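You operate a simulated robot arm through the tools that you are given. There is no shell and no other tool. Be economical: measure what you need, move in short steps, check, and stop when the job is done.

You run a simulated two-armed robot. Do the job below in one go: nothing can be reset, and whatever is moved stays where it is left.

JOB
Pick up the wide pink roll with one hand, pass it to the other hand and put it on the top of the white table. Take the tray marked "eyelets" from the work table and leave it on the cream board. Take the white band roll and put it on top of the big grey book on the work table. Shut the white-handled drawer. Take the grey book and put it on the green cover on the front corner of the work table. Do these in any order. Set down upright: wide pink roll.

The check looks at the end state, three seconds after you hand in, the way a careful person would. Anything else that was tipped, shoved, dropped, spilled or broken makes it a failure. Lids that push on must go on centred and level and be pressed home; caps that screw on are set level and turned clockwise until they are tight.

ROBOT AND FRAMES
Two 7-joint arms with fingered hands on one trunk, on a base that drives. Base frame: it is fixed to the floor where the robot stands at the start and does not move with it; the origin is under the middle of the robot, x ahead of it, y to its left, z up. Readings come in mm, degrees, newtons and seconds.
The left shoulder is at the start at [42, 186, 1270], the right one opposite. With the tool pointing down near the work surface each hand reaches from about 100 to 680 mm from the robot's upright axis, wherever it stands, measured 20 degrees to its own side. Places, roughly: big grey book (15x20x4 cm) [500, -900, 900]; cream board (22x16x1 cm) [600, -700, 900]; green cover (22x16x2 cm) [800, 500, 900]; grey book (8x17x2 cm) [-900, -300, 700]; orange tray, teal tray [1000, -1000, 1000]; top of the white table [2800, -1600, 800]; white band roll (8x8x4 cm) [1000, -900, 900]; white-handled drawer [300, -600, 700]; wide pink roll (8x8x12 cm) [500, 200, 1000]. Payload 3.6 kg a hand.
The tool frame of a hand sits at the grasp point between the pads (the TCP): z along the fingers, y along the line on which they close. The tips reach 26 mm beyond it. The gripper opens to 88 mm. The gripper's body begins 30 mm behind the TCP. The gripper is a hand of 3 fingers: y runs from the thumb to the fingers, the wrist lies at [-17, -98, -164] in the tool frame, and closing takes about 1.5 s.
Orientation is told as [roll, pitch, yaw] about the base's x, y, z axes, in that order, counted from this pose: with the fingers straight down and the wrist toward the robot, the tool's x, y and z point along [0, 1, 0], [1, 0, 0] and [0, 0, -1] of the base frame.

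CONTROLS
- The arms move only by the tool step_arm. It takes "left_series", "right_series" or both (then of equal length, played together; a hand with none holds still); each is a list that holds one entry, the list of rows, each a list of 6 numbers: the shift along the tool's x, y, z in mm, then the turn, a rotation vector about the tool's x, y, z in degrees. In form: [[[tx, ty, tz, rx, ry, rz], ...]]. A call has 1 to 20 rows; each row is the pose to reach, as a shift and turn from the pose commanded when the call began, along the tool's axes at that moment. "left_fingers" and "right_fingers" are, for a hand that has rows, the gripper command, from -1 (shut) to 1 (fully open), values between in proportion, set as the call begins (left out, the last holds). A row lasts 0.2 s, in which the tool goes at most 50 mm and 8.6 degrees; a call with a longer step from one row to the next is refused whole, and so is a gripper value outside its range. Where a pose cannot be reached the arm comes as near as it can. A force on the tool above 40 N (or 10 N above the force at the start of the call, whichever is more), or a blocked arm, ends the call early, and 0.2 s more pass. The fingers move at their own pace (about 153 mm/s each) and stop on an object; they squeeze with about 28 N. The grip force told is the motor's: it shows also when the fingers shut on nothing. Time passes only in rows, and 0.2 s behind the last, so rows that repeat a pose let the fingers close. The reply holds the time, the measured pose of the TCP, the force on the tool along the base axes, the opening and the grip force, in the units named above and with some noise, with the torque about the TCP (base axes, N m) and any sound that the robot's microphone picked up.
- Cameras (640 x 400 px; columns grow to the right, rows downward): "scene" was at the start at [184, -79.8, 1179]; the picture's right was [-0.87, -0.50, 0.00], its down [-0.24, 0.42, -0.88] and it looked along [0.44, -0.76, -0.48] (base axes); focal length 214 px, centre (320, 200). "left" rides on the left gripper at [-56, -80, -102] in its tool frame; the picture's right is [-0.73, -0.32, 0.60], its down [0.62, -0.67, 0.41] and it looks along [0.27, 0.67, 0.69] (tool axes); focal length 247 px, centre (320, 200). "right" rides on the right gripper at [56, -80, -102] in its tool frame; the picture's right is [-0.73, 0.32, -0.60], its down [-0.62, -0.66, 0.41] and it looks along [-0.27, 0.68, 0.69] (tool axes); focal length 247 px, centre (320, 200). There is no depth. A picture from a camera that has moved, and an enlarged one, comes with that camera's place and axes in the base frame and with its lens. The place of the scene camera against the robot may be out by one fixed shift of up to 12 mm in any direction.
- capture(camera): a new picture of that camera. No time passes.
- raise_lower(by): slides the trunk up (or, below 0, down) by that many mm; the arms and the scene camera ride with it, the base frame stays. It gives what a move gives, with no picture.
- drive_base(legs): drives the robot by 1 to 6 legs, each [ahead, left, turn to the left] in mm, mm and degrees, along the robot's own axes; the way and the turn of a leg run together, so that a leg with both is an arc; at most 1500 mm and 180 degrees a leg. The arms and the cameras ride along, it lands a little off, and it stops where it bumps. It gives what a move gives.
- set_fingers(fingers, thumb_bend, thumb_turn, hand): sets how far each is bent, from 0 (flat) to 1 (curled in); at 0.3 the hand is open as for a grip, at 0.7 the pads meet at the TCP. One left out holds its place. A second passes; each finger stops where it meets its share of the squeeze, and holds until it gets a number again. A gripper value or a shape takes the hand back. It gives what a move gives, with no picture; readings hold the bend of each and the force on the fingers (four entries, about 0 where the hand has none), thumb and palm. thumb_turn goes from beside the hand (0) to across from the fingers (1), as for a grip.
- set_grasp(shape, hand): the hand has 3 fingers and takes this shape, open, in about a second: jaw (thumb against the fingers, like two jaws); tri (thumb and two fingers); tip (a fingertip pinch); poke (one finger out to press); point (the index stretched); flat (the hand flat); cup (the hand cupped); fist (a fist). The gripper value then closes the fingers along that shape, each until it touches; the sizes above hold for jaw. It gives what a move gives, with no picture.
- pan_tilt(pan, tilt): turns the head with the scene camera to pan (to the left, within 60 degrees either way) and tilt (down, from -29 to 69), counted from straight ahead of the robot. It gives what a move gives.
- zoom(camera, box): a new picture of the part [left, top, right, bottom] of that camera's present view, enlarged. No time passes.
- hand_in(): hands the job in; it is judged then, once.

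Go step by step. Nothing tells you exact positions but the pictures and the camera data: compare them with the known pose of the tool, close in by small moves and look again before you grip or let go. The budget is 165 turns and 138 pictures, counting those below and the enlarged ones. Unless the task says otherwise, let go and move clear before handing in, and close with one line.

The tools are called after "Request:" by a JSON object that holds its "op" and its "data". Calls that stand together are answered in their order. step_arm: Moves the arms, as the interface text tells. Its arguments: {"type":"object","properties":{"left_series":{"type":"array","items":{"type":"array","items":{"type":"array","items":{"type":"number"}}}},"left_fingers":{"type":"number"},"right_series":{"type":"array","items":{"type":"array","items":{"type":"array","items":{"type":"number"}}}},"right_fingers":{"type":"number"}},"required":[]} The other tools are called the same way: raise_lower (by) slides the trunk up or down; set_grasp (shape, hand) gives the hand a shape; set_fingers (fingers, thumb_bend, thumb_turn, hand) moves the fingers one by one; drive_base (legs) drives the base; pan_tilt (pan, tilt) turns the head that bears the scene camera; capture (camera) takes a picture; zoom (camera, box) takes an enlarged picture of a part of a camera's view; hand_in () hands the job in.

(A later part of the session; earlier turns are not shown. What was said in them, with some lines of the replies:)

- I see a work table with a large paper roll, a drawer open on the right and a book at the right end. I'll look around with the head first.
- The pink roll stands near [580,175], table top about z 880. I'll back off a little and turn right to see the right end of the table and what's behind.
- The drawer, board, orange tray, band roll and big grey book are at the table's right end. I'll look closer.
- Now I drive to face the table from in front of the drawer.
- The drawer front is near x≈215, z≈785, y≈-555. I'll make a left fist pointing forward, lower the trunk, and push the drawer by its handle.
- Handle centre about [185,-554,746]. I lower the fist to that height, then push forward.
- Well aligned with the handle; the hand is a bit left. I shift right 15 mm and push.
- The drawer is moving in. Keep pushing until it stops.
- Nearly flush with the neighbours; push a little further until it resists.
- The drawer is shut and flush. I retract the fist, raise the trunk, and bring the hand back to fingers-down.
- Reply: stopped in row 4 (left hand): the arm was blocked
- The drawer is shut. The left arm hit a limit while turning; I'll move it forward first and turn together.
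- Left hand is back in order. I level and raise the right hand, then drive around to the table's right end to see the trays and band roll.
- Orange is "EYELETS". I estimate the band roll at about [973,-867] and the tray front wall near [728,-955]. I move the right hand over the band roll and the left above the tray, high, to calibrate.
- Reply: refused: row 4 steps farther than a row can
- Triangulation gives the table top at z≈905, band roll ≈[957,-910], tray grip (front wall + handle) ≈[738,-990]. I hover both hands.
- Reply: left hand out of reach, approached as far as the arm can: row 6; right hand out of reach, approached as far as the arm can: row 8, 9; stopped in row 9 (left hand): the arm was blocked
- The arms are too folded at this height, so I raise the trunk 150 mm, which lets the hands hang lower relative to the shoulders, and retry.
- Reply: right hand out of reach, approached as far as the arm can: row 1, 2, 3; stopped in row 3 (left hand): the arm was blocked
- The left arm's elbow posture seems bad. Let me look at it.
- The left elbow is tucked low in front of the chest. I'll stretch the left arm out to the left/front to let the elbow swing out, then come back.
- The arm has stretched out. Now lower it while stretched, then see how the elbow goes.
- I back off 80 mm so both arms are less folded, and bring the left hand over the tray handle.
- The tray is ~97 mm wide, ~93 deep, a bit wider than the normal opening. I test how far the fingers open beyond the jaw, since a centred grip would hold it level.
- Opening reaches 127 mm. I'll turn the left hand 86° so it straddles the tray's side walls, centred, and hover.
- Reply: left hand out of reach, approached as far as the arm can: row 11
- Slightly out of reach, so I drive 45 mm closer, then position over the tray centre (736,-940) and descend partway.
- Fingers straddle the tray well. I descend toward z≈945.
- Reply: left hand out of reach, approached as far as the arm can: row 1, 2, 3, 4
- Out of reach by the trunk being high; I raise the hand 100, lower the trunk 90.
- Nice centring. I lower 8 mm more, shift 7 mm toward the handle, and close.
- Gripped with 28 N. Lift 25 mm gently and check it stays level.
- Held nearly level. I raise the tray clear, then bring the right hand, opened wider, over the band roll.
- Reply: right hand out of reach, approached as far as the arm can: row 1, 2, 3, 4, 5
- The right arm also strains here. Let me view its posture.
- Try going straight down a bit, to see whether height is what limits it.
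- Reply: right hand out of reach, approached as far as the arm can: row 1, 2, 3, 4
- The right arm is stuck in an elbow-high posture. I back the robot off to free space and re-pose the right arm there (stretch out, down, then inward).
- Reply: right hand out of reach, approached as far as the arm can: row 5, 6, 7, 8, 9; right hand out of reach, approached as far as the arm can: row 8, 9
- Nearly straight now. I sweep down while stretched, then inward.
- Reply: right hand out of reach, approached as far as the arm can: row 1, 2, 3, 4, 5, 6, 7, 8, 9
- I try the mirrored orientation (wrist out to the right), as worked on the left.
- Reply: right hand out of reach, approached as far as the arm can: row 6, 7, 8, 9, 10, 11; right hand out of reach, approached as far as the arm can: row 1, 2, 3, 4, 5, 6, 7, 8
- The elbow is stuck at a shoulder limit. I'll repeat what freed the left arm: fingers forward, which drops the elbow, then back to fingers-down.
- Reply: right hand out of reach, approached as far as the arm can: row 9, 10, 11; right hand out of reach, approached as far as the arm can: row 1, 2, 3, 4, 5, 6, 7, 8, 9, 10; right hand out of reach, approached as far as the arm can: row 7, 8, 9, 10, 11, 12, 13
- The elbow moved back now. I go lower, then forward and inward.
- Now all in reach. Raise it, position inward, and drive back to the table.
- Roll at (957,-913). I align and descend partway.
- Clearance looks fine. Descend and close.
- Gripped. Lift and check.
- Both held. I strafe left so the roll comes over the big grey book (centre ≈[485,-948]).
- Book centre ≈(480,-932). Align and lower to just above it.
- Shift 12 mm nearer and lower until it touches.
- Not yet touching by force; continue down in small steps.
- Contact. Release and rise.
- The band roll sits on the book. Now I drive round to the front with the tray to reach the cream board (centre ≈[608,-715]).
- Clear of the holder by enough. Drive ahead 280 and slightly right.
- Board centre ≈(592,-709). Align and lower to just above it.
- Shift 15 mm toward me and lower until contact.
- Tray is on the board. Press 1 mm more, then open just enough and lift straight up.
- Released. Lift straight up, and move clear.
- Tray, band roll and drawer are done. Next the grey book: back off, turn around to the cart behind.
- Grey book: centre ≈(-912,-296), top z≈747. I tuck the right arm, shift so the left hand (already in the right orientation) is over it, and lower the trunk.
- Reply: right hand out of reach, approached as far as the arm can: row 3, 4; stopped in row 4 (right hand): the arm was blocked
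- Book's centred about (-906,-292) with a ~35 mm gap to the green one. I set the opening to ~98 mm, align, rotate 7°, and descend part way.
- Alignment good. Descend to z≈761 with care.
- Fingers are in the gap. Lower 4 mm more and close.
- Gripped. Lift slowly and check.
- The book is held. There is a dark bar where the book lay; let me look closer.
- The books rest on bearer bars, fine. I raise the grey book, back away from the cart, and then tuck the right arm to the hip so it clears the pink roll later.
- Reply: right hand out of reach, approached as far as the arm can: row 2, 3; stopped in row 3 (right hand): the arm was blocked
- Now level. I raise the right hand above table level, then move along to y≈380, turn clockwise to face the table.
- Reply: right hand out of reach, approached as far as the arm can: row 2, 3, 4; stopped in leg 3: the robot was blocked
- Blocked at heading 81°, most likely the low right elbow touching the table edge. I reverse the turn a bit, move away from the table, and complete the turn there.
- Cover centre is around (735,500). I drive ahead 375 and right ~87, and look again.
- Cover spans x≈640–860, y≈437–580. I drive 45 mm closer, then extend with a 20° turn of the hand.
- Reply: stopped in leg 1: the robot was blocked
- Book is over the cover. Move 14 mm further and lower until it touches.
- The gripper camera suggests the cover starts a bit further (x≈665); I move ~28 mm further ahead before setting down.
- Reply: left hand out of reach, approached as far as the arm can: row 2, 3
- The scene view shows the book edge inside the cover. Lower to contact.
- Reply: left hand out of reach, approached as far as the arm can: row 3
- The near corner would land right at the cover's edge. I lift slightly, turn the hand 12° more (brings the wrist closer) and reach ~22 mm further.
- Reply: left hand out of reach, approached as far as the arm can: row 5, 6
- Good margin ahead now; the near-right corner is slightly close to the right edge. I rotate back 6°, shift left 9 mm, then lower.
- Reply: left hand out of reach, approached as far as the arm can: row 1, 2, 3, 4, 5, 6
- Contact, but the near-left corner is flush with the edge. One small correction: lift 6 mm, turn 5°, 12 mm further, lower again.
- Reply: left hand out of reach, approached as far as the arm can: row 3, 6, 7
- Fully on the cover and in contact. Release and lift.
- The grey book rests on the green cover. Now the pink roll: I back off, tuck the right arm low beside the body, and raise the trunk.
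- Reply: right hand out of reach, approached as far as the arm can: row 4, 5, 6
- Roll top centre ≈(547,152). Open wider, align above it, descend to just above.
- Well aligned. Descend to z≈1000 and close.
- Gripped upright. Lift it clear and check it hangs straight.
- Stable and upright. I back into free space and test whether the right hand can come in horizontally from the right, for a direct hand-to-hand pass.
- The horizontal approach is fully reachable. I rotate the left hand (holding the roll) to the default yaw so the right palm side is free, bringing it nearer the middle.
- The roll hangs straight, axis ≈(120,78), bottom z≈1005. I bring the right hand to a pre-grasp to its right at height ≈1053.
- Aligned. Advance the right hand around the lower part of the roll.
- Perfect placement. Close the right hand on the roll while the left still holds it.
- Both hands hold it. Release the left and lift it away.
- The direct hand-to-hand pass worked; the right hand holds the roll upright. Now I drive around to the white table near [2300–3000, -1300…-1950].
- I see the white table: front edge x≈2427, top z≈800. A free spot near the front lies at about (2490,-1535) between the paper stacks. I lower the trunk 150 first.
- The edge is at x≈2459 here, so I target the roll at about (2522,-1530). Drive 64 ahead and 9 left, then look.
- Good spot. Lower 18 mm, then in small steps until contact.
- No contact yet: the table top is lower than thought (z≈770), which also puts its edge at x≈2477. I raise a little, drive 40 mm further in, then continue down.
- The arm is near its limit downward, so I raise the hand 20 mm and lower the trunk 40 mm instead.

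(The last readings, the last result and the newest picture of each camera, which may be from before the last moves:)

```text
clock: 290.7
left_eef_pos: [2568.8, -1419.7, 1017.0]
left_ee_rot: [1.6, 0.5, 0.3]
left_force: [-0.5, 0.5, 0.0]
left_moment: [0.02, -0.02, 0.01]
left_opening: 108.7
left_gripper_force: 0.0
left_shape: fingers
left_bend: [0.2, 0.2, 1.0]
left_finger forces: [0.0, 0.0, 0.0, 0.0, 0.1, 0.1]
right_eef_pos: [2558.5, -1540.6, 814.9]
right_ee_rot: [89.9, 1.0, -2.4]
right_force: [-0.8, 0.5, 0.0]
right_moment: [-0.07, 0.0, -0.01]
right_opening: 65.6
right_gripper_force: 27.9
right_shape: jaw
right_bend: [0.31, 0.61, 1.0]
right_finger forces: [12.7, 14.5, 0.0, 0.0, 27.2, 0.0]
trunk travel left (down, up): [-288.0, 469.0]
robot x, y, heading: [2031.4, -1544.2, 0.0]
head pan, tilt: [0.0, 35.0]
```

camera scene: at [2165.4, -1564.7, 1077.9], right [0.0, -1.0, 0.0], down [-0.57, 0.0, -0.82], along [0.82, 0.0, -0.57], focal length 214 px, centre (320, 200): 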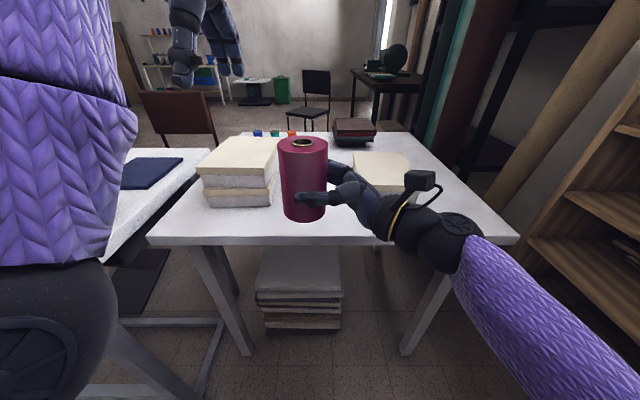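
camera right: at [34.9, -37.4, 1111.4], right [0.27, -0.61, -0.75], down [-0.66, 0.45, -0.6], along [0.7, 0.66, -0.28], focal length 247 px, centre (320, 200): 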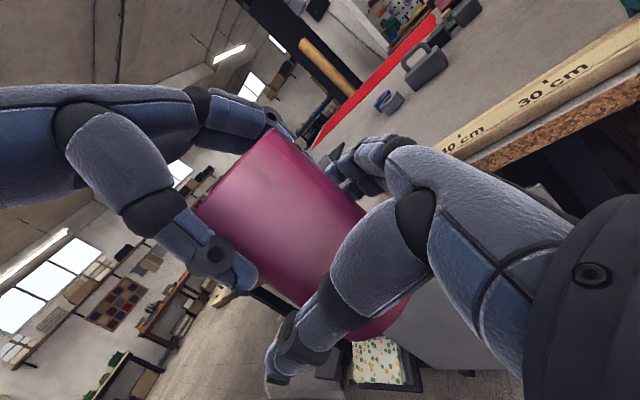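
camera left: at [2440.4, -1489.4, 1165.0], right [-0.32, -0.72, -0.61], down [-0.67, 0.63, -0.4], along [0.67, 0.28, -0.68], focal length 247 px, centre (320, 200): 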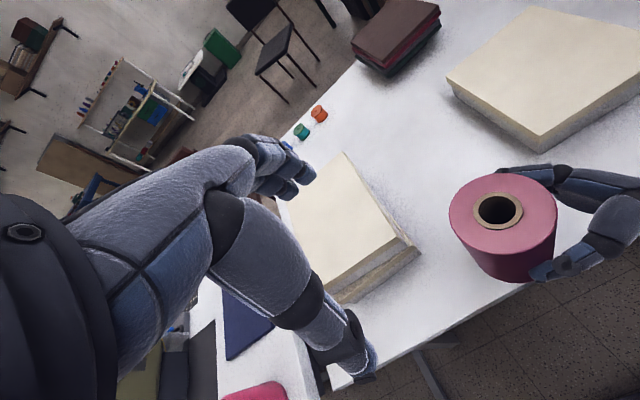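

Request:
{"op": "step_arm", "data": {"right_series": [[[-2, 0, 0, 0, 0, 0], [-4, 0, 0, 0, 0, 0], [-6, 0, 0, 0, 0, 0], [-6, 0, 0, 0, 0, 0]]]}}

Request:
{"op": "step_arm", "data": {"right_series": [[[-2, 0, 0, 0, 0, 0], [-4, 0, 0, 0, 0, 0], [-4, 0, 0, 0, 0, 0]]]}}

Request:
{"op": "zoom", "data": {"camera": "scene", "box": [240, 160, 380, 270]}}

```text
clock: 291.7
left_eef_pos: [2566.5, -1420.5, 1017.4]
left_ee_rot: [1.4, 0.6, 0.3]
left_force: [0.5, 0.5, -0.3]
left_moment: [-0.01, -0.02, 0.01]
left_opening: 108.8
left_gripper_force: 0.0
left_shape: fingers
left_bend: [0.2, 0.2, 1.0]
left_finger forces: [0.0, 0.0, 0.0, 0.0, 0.1, 0.0]
right_eef_pos: [2561.1, -1542.4, 807.9]
right_ee_rot: [89.8, 0.9, -2.6]
right_force: [0.7, -0.1, 0.0]
right_moment: [-0.03, 0.05, 0.02]
right_opening: 65.6
right_gripper_force: 28.3
right_shape: jaw
right_bend: [0.31, 0.61, 1.0]
right_finger forces: [12.6, 14.5, 0.0, 0.0, 27.2, 0.0]
trunk travel left (down, up): [-288.0, 469.0]
robot x, y, heading: [2033.6, -1545.6, -0.2]
head pan, tilt: [0.0, 35.0]
```

```text
clock: 292.5
left_eef_pos: [2568.3, -1419.9, 1017.2]
left_ee_rot: [1.6, 0.5, 0.3]
left_force: [1.2, -0.3, 0.3]
left_moment: [-0.02, 0.02, 0.01]
left_opening: 108.7
left_gripper_force: 0.0
left_shape: fingers
left_bend: [0.2, 0.2, 1.0]
left_finger forces: [0.0, 0.1, 0.0, 0.1, 0.0, 0.0]
right_eef_pos: [2560.2, -1544.1, 804.2]
right_ee_rot: [89.8, 0.8, -2.6]
right_force: [0.2, 0.3, 2.2]
right_moment: [0.04, -0.16, 0.04]
right_opening: 65.3
right_gripper_force: 26.8
right_shape: jaw
right_bend: [0.31, 0.61, 1.0]
right_finger forces: [12.0, 14.8, 0.1, 0.1, 27.4, 0.0]
trunk travel left (down, up): [-288.0, 469.0]
robot x, y, heading: [2030.3, -1546.3, 0.1]
head pan, tilt: [0.0, 35.0]
```

```text
3.64 times, centred on (310, 215) of scene
camera zoom: at [2277.1, -1547.5, 1034.9], right [0.0, -1.0, 0.0], down [-0.57, 0.0, -0.82], along [0.82, 0.0, -0.57], focal length 780 px, centre (356, 146)
```

zoom: 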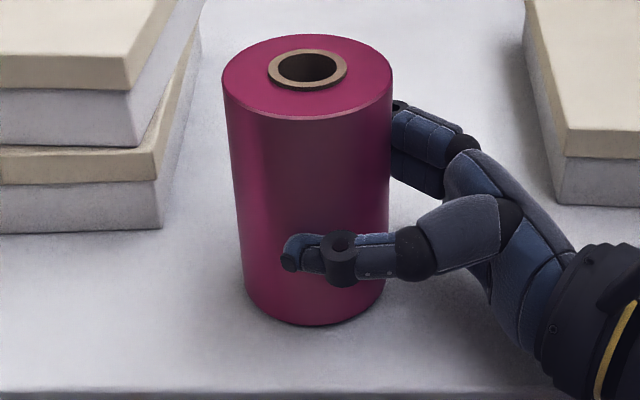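

Contact begins. Press 1.5 mm more, then release gently.

Request:
{"op": "step_arm", "data": {"right_series": [[[-1, 0, 0, 0, 0, 0], [-2, 0, 0, 0, 0, 0], [-2, 0, 0, 0, 0, 0]]]}}

Request:
{"op": "set_fingers", "data": {"hand": "right", "fingers": 0.24, "thumb_bend": 0.24}}

Request:
{"op": "zoom", "data": {"camera": "scene", "box": [240, 160, 380, 270]}}

```text
clock: 293.3
left_eef_pos: [2566.7, -1420.9, 1017.7]
left_ee_rot: [1.5, 0.4, 0.3]
left_force: [-0.2, -0.3, -0.2]
left_moment: [0.03, -0.05, 0.04]
left_opening: 108.7
left_gripper_force: 0.1
left_shape: fingers
left_bend: [0.2, 0.2, 1.0]
left_finger forces: [0.0, 0.0, 0.1, 0.1, 0.0, 0.0]
right_eef_pos: [2559.9, -1542.7, 803.0]
right_ee_rot: [89.7, 0.7, -2.6]
right_force: [-0.4, 1.3, 11.9]
right_moment: [0.2, -0.59, 0.05]
right_opening: 65.5
right_gripper_force: 28.2
right_shape: jaw
right_bend: [0.31, 0.61, 1.0]
right_finger forces: [12.3, 14.6, 0.0, 0.0, 26.8, 0.0]
trunk travel left (down, up): [-288.0, 469.0]
robot x, y, heading: [2030.3, -1545.0, 0.1]
head pan, tilt: [0.0, 35.0]
```

```text
clock: 294.3
left_eef_pos: [2568.0, -1420.3, 1017.6]
left_ee_rot: [1.5, 0.5, 0.3]
left_force: [-0.1, -0.1, 0.5]
left_moment: [0.02, -0.03, 0.01]
left_opening: 108.6
left_gripper_force: 0.1
left_shape: fingers
left_bend: [0.2, 0.2, 1.0]
left_finger forces: [0.0, 0.0, 0.0, 0.0, 0.1, 0.1]
right_eef_pos: [2560.6, -1543.3, 801.0]
right_ee_rot: [89.7, 0.9, -2.7]
right_force: [0.9, -0.5, -1.2]
right_moment: [0.01, -0.02, 0.01]
right_opening: 100.9
right_gripper_force: 0.3
right_shape: fingers
right_bend: [0.24, 0.24, 1.0]
right_finger forces: [0.1, 0.4, 0.0, 0.0, 0.1, 0.0]
trunk travel left (down, up): [-288.0, 469.0]
robot x, y, heading: [2030.2, -1549.1, -0.1]
head pan, tilt: [0.0, 35.0]
```

```text
3.64 times, centred on (310, 215) of scene
camera zoom: at [2277.4, -1547.6, 1034.8], right [0.0, -1.0, 0.0], down [-0.57, 0.0, -0.82], along [0.82, 0.0, -0.57], focal length 780 px, centre (356, 146)
```

zoom: 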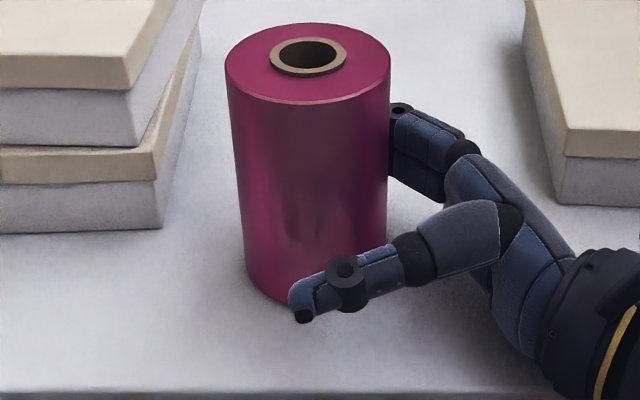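

The roll stands upright and free. I open wider and lift the hand straight up off it, staying clear of the neighbouring boxes.

Request:
{"op": "set_fingers", "data": {"hand": "right", "fingers": 0.15, "thumb_bend": 0.2}}

Request:
{"op": "step_arm", "data": {"right_series": [[[3, 0, -4, 0, 0, 0], [8, 1, -10, 0, 0, 0], [18, 1, -14, 0, 0, 0], [34, 1, -16, 0, 0, 0], [55, 1, -18, 0, 0, 0]]]}}

Request:
{"op": "zoom", "data": {"camera": "scene", "box": [180, 110, 460, 270]}}

```text
clock: 295.3
left_eef_pos: [2567.4, -1420.8, 1017.2]
left_ee_rot: [1.6, 0.5, 0.3]
left_force: [0.6, 0.0, -0.1]
left_moment: [0.01, 0.0, 0.01]
left_opening: 108.7
left_gripper_force: 0.1
left_shape: fingers
left_bend: [0.2, 0.2, 1.0]
left_finger forces: [0.1, 0.1, 0.0, 0.0, 0.1, 0.1]
right_eef_pos: [2559.9, -1544.2, 801.8]
right_ee_rot: [89.7, 0.9, -2.7]
right_force: [0.1, -0.5, 0.3]
right_moment: [0.0, -0.02, 0.0]
right_opening: 115.0
right_gripper_force: 0.1
right_shape: fingers
right_bend: [0.15, 0.2, 1.0]
right_finger forces: [0.0, 0.0, 0.1, 0.0, 0.1, 0.1]
trunk travel left (down, up): [-288.0, 469.0]
robot x, y, heading: [2031.4, -1546.2, -0.2]
head pan, tilt: [0.0, 35.0]
```

```text
clock: 296.5
left_eef_pos: [2566.9, -1420.8, 1017.3]
left_ee_rot: [1.5, 0.6, 0.3]
left_force: [-0.1, 0.3, 0.2]
left_moment: [0.0, 0.01, -0.04]
left_opening: 108.6
left_gripper_force: 0.1
left_shape: fingers
left_bend: [0.2, 0.2, 1.0]
left_finger forces: [0.1, 0.1, 0.0, 0.1, 0.0, 0.1]
right_eef_pos: [2561.8, -1561.8, 858.4]
right_ee_rot: [89.9, 0.9, -2.6]
right_force: [0.2, 0.3, -0.6]
right_moment: [0.0, 0.03, 0.01]
right_opening: 115.2
right_gripper_force: 0.1
right_shape: fingers
right_bend: [0.15, 0.2, 1.0]
right_finger forces: [0.0, 0.0, 0.0, 0.0, 0.0, 0.0]
trunk travel left (down, up): [-288.0, 469.0]
robot x, y, heading: [2031.2, -1547.2, 0.0]
head pan, tilt: [0.0, 35.0]
```

```text
2.29 times, centred on (320, 190) of scene
camera zoom: at [2277.3, -1547.6, 1034.8], right [0.0, -1.0, 0.0], down [-0.57, 0.0, -0.82], along [0.82, 0.0, -0.57], focal length 490 px, centre (320, 223)
```

zoom: 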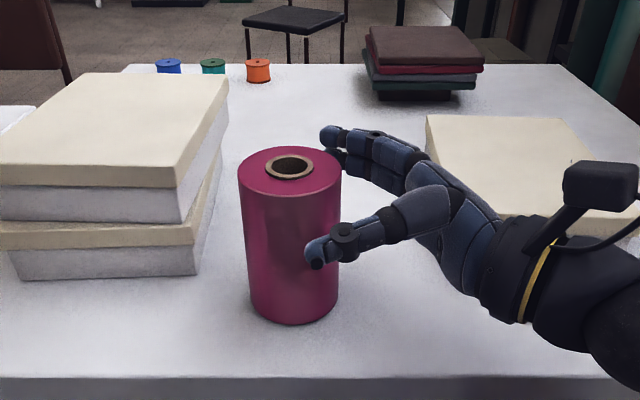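

Roll stands free. Raise another 85 mm, then back away.

Request:
{"op": "step_arm", "data": {"right_series": [[[25, 0, 0, 0, 0, 0], [50, 0, -3, 0, 0, 0], [75, 0, -5, 0, 0, 0], [95, 0, -8, 0, 0, 0]]]}}

Request:
{"op": "drive_base", "data": {"legs": [[-350, 0, 0]]}}

Request:
{"op": "capture", "data": {"camera": "scene"}}

```text
clock: 297.5
left_eef_pos: [2566.6, -1420.3, 1017.7]
left_ee_rot: [1.5, 0.5, 0.4]
left_force: [-0.4, 0.3, -0.3]
left_moment: [0.03, -0.01, 0.01]
left_opening: 108.6
left_gripper_force: 0.2
left_shape: fingers
left_bend: [0.2, 0.2, 1.0]
left_finger forces: [0.0, 0.0, 0.1, 0.1, 0.0, 0.0]
right_eef_pos: [2562.4, -1569.7, 952.4]
right_ee_rot: [89.8, 0.9, -2.6]
right_force: [0.8, -0.3, -0.6]
right_moment: [-0.01, -0.02, -0.01]
right_opening: 115.3
right_gripper_force: 0.1
right_shape: fingers
right_bend: [0.15, 0.2, 1.0]
right_finger forces: [0.0, 0.0, 0.0, 0.1, 0.0, 0.1]
trunk travel left (down, up): [-288.0, 469.0]
robot x, y, heading: [2032.0, -1548.6, 0.2]
head pan, tilt: [0.0, 35.0]
```

```text
clock: 299.8
left_eef_pos: [2217.4, -1419.9, 1018.2]
left_ee_rot: [1.5, 0.5, 0.3]
left_force: [0.7, -0.3, -0.6]
left_moment: [0.01, -0.03, 0.02]
left_opening: 108.4
left_gripper_force: 0.0
left_shape: fingers
left_bend: [0.2, 0.2, 1.0]
left_finger forces: [0.0, 0.0, 0.0, 0.0, 0.1, 0.0]
right_eef_pos: [2212.8, -1568.8, 952.5]
right_ee_rot: [89.8, 0.8, -2.6]
right_force: [-0.5, 0.3, 0.0]
right_moment: [0.04, 0.0, 0.0]
right_opening: 114.9
right_gripper_force: 0.1
right_shape: fingers
right_bend: [0.15, 0.2, 1.0]
right_finger forces: [0.0, 0.1, 0.0, 0.1, 0.0, 0.1]
trunk travel left (down, up): [-288.0, 469.0]
robot x, y, heading: [1686.7, -1546.0, -0.0]
head pan, tilt: [0.0, 35.0]
```

```text
4 pictures are left
camera scene: at [1927.8, -1547.4, 1035.0], right [0.0, -1.0, 0.0], down [-0.57, 0.0, -0.82], along [0.82, 0.0, -0.57], focal length 214 px, centre (320, 200)
```

scene: 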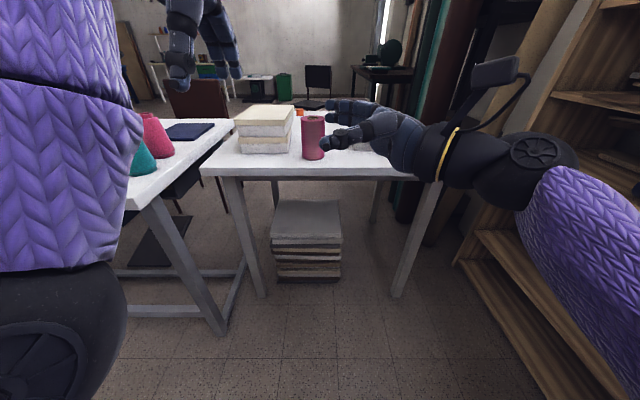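

The pink roll stands upright on the white table, both hands are empty and clear of everything, and the other four jobs were confirmed in earlier pictures. I hand in.

Request:
{"op": "hand_in", "data": {}}

```text
The job is handed in.
```

All five tasks are done and handed in: the pink roll was passed hand to hand and stands upright on the white table, the eyelets tray is on the cream board, the band roll is on the big grey book, the white-handled drawer is shut, and the grey book is on the green cover. The robot stopped against something twice near the work table, and I saw nothing moved afterwards.
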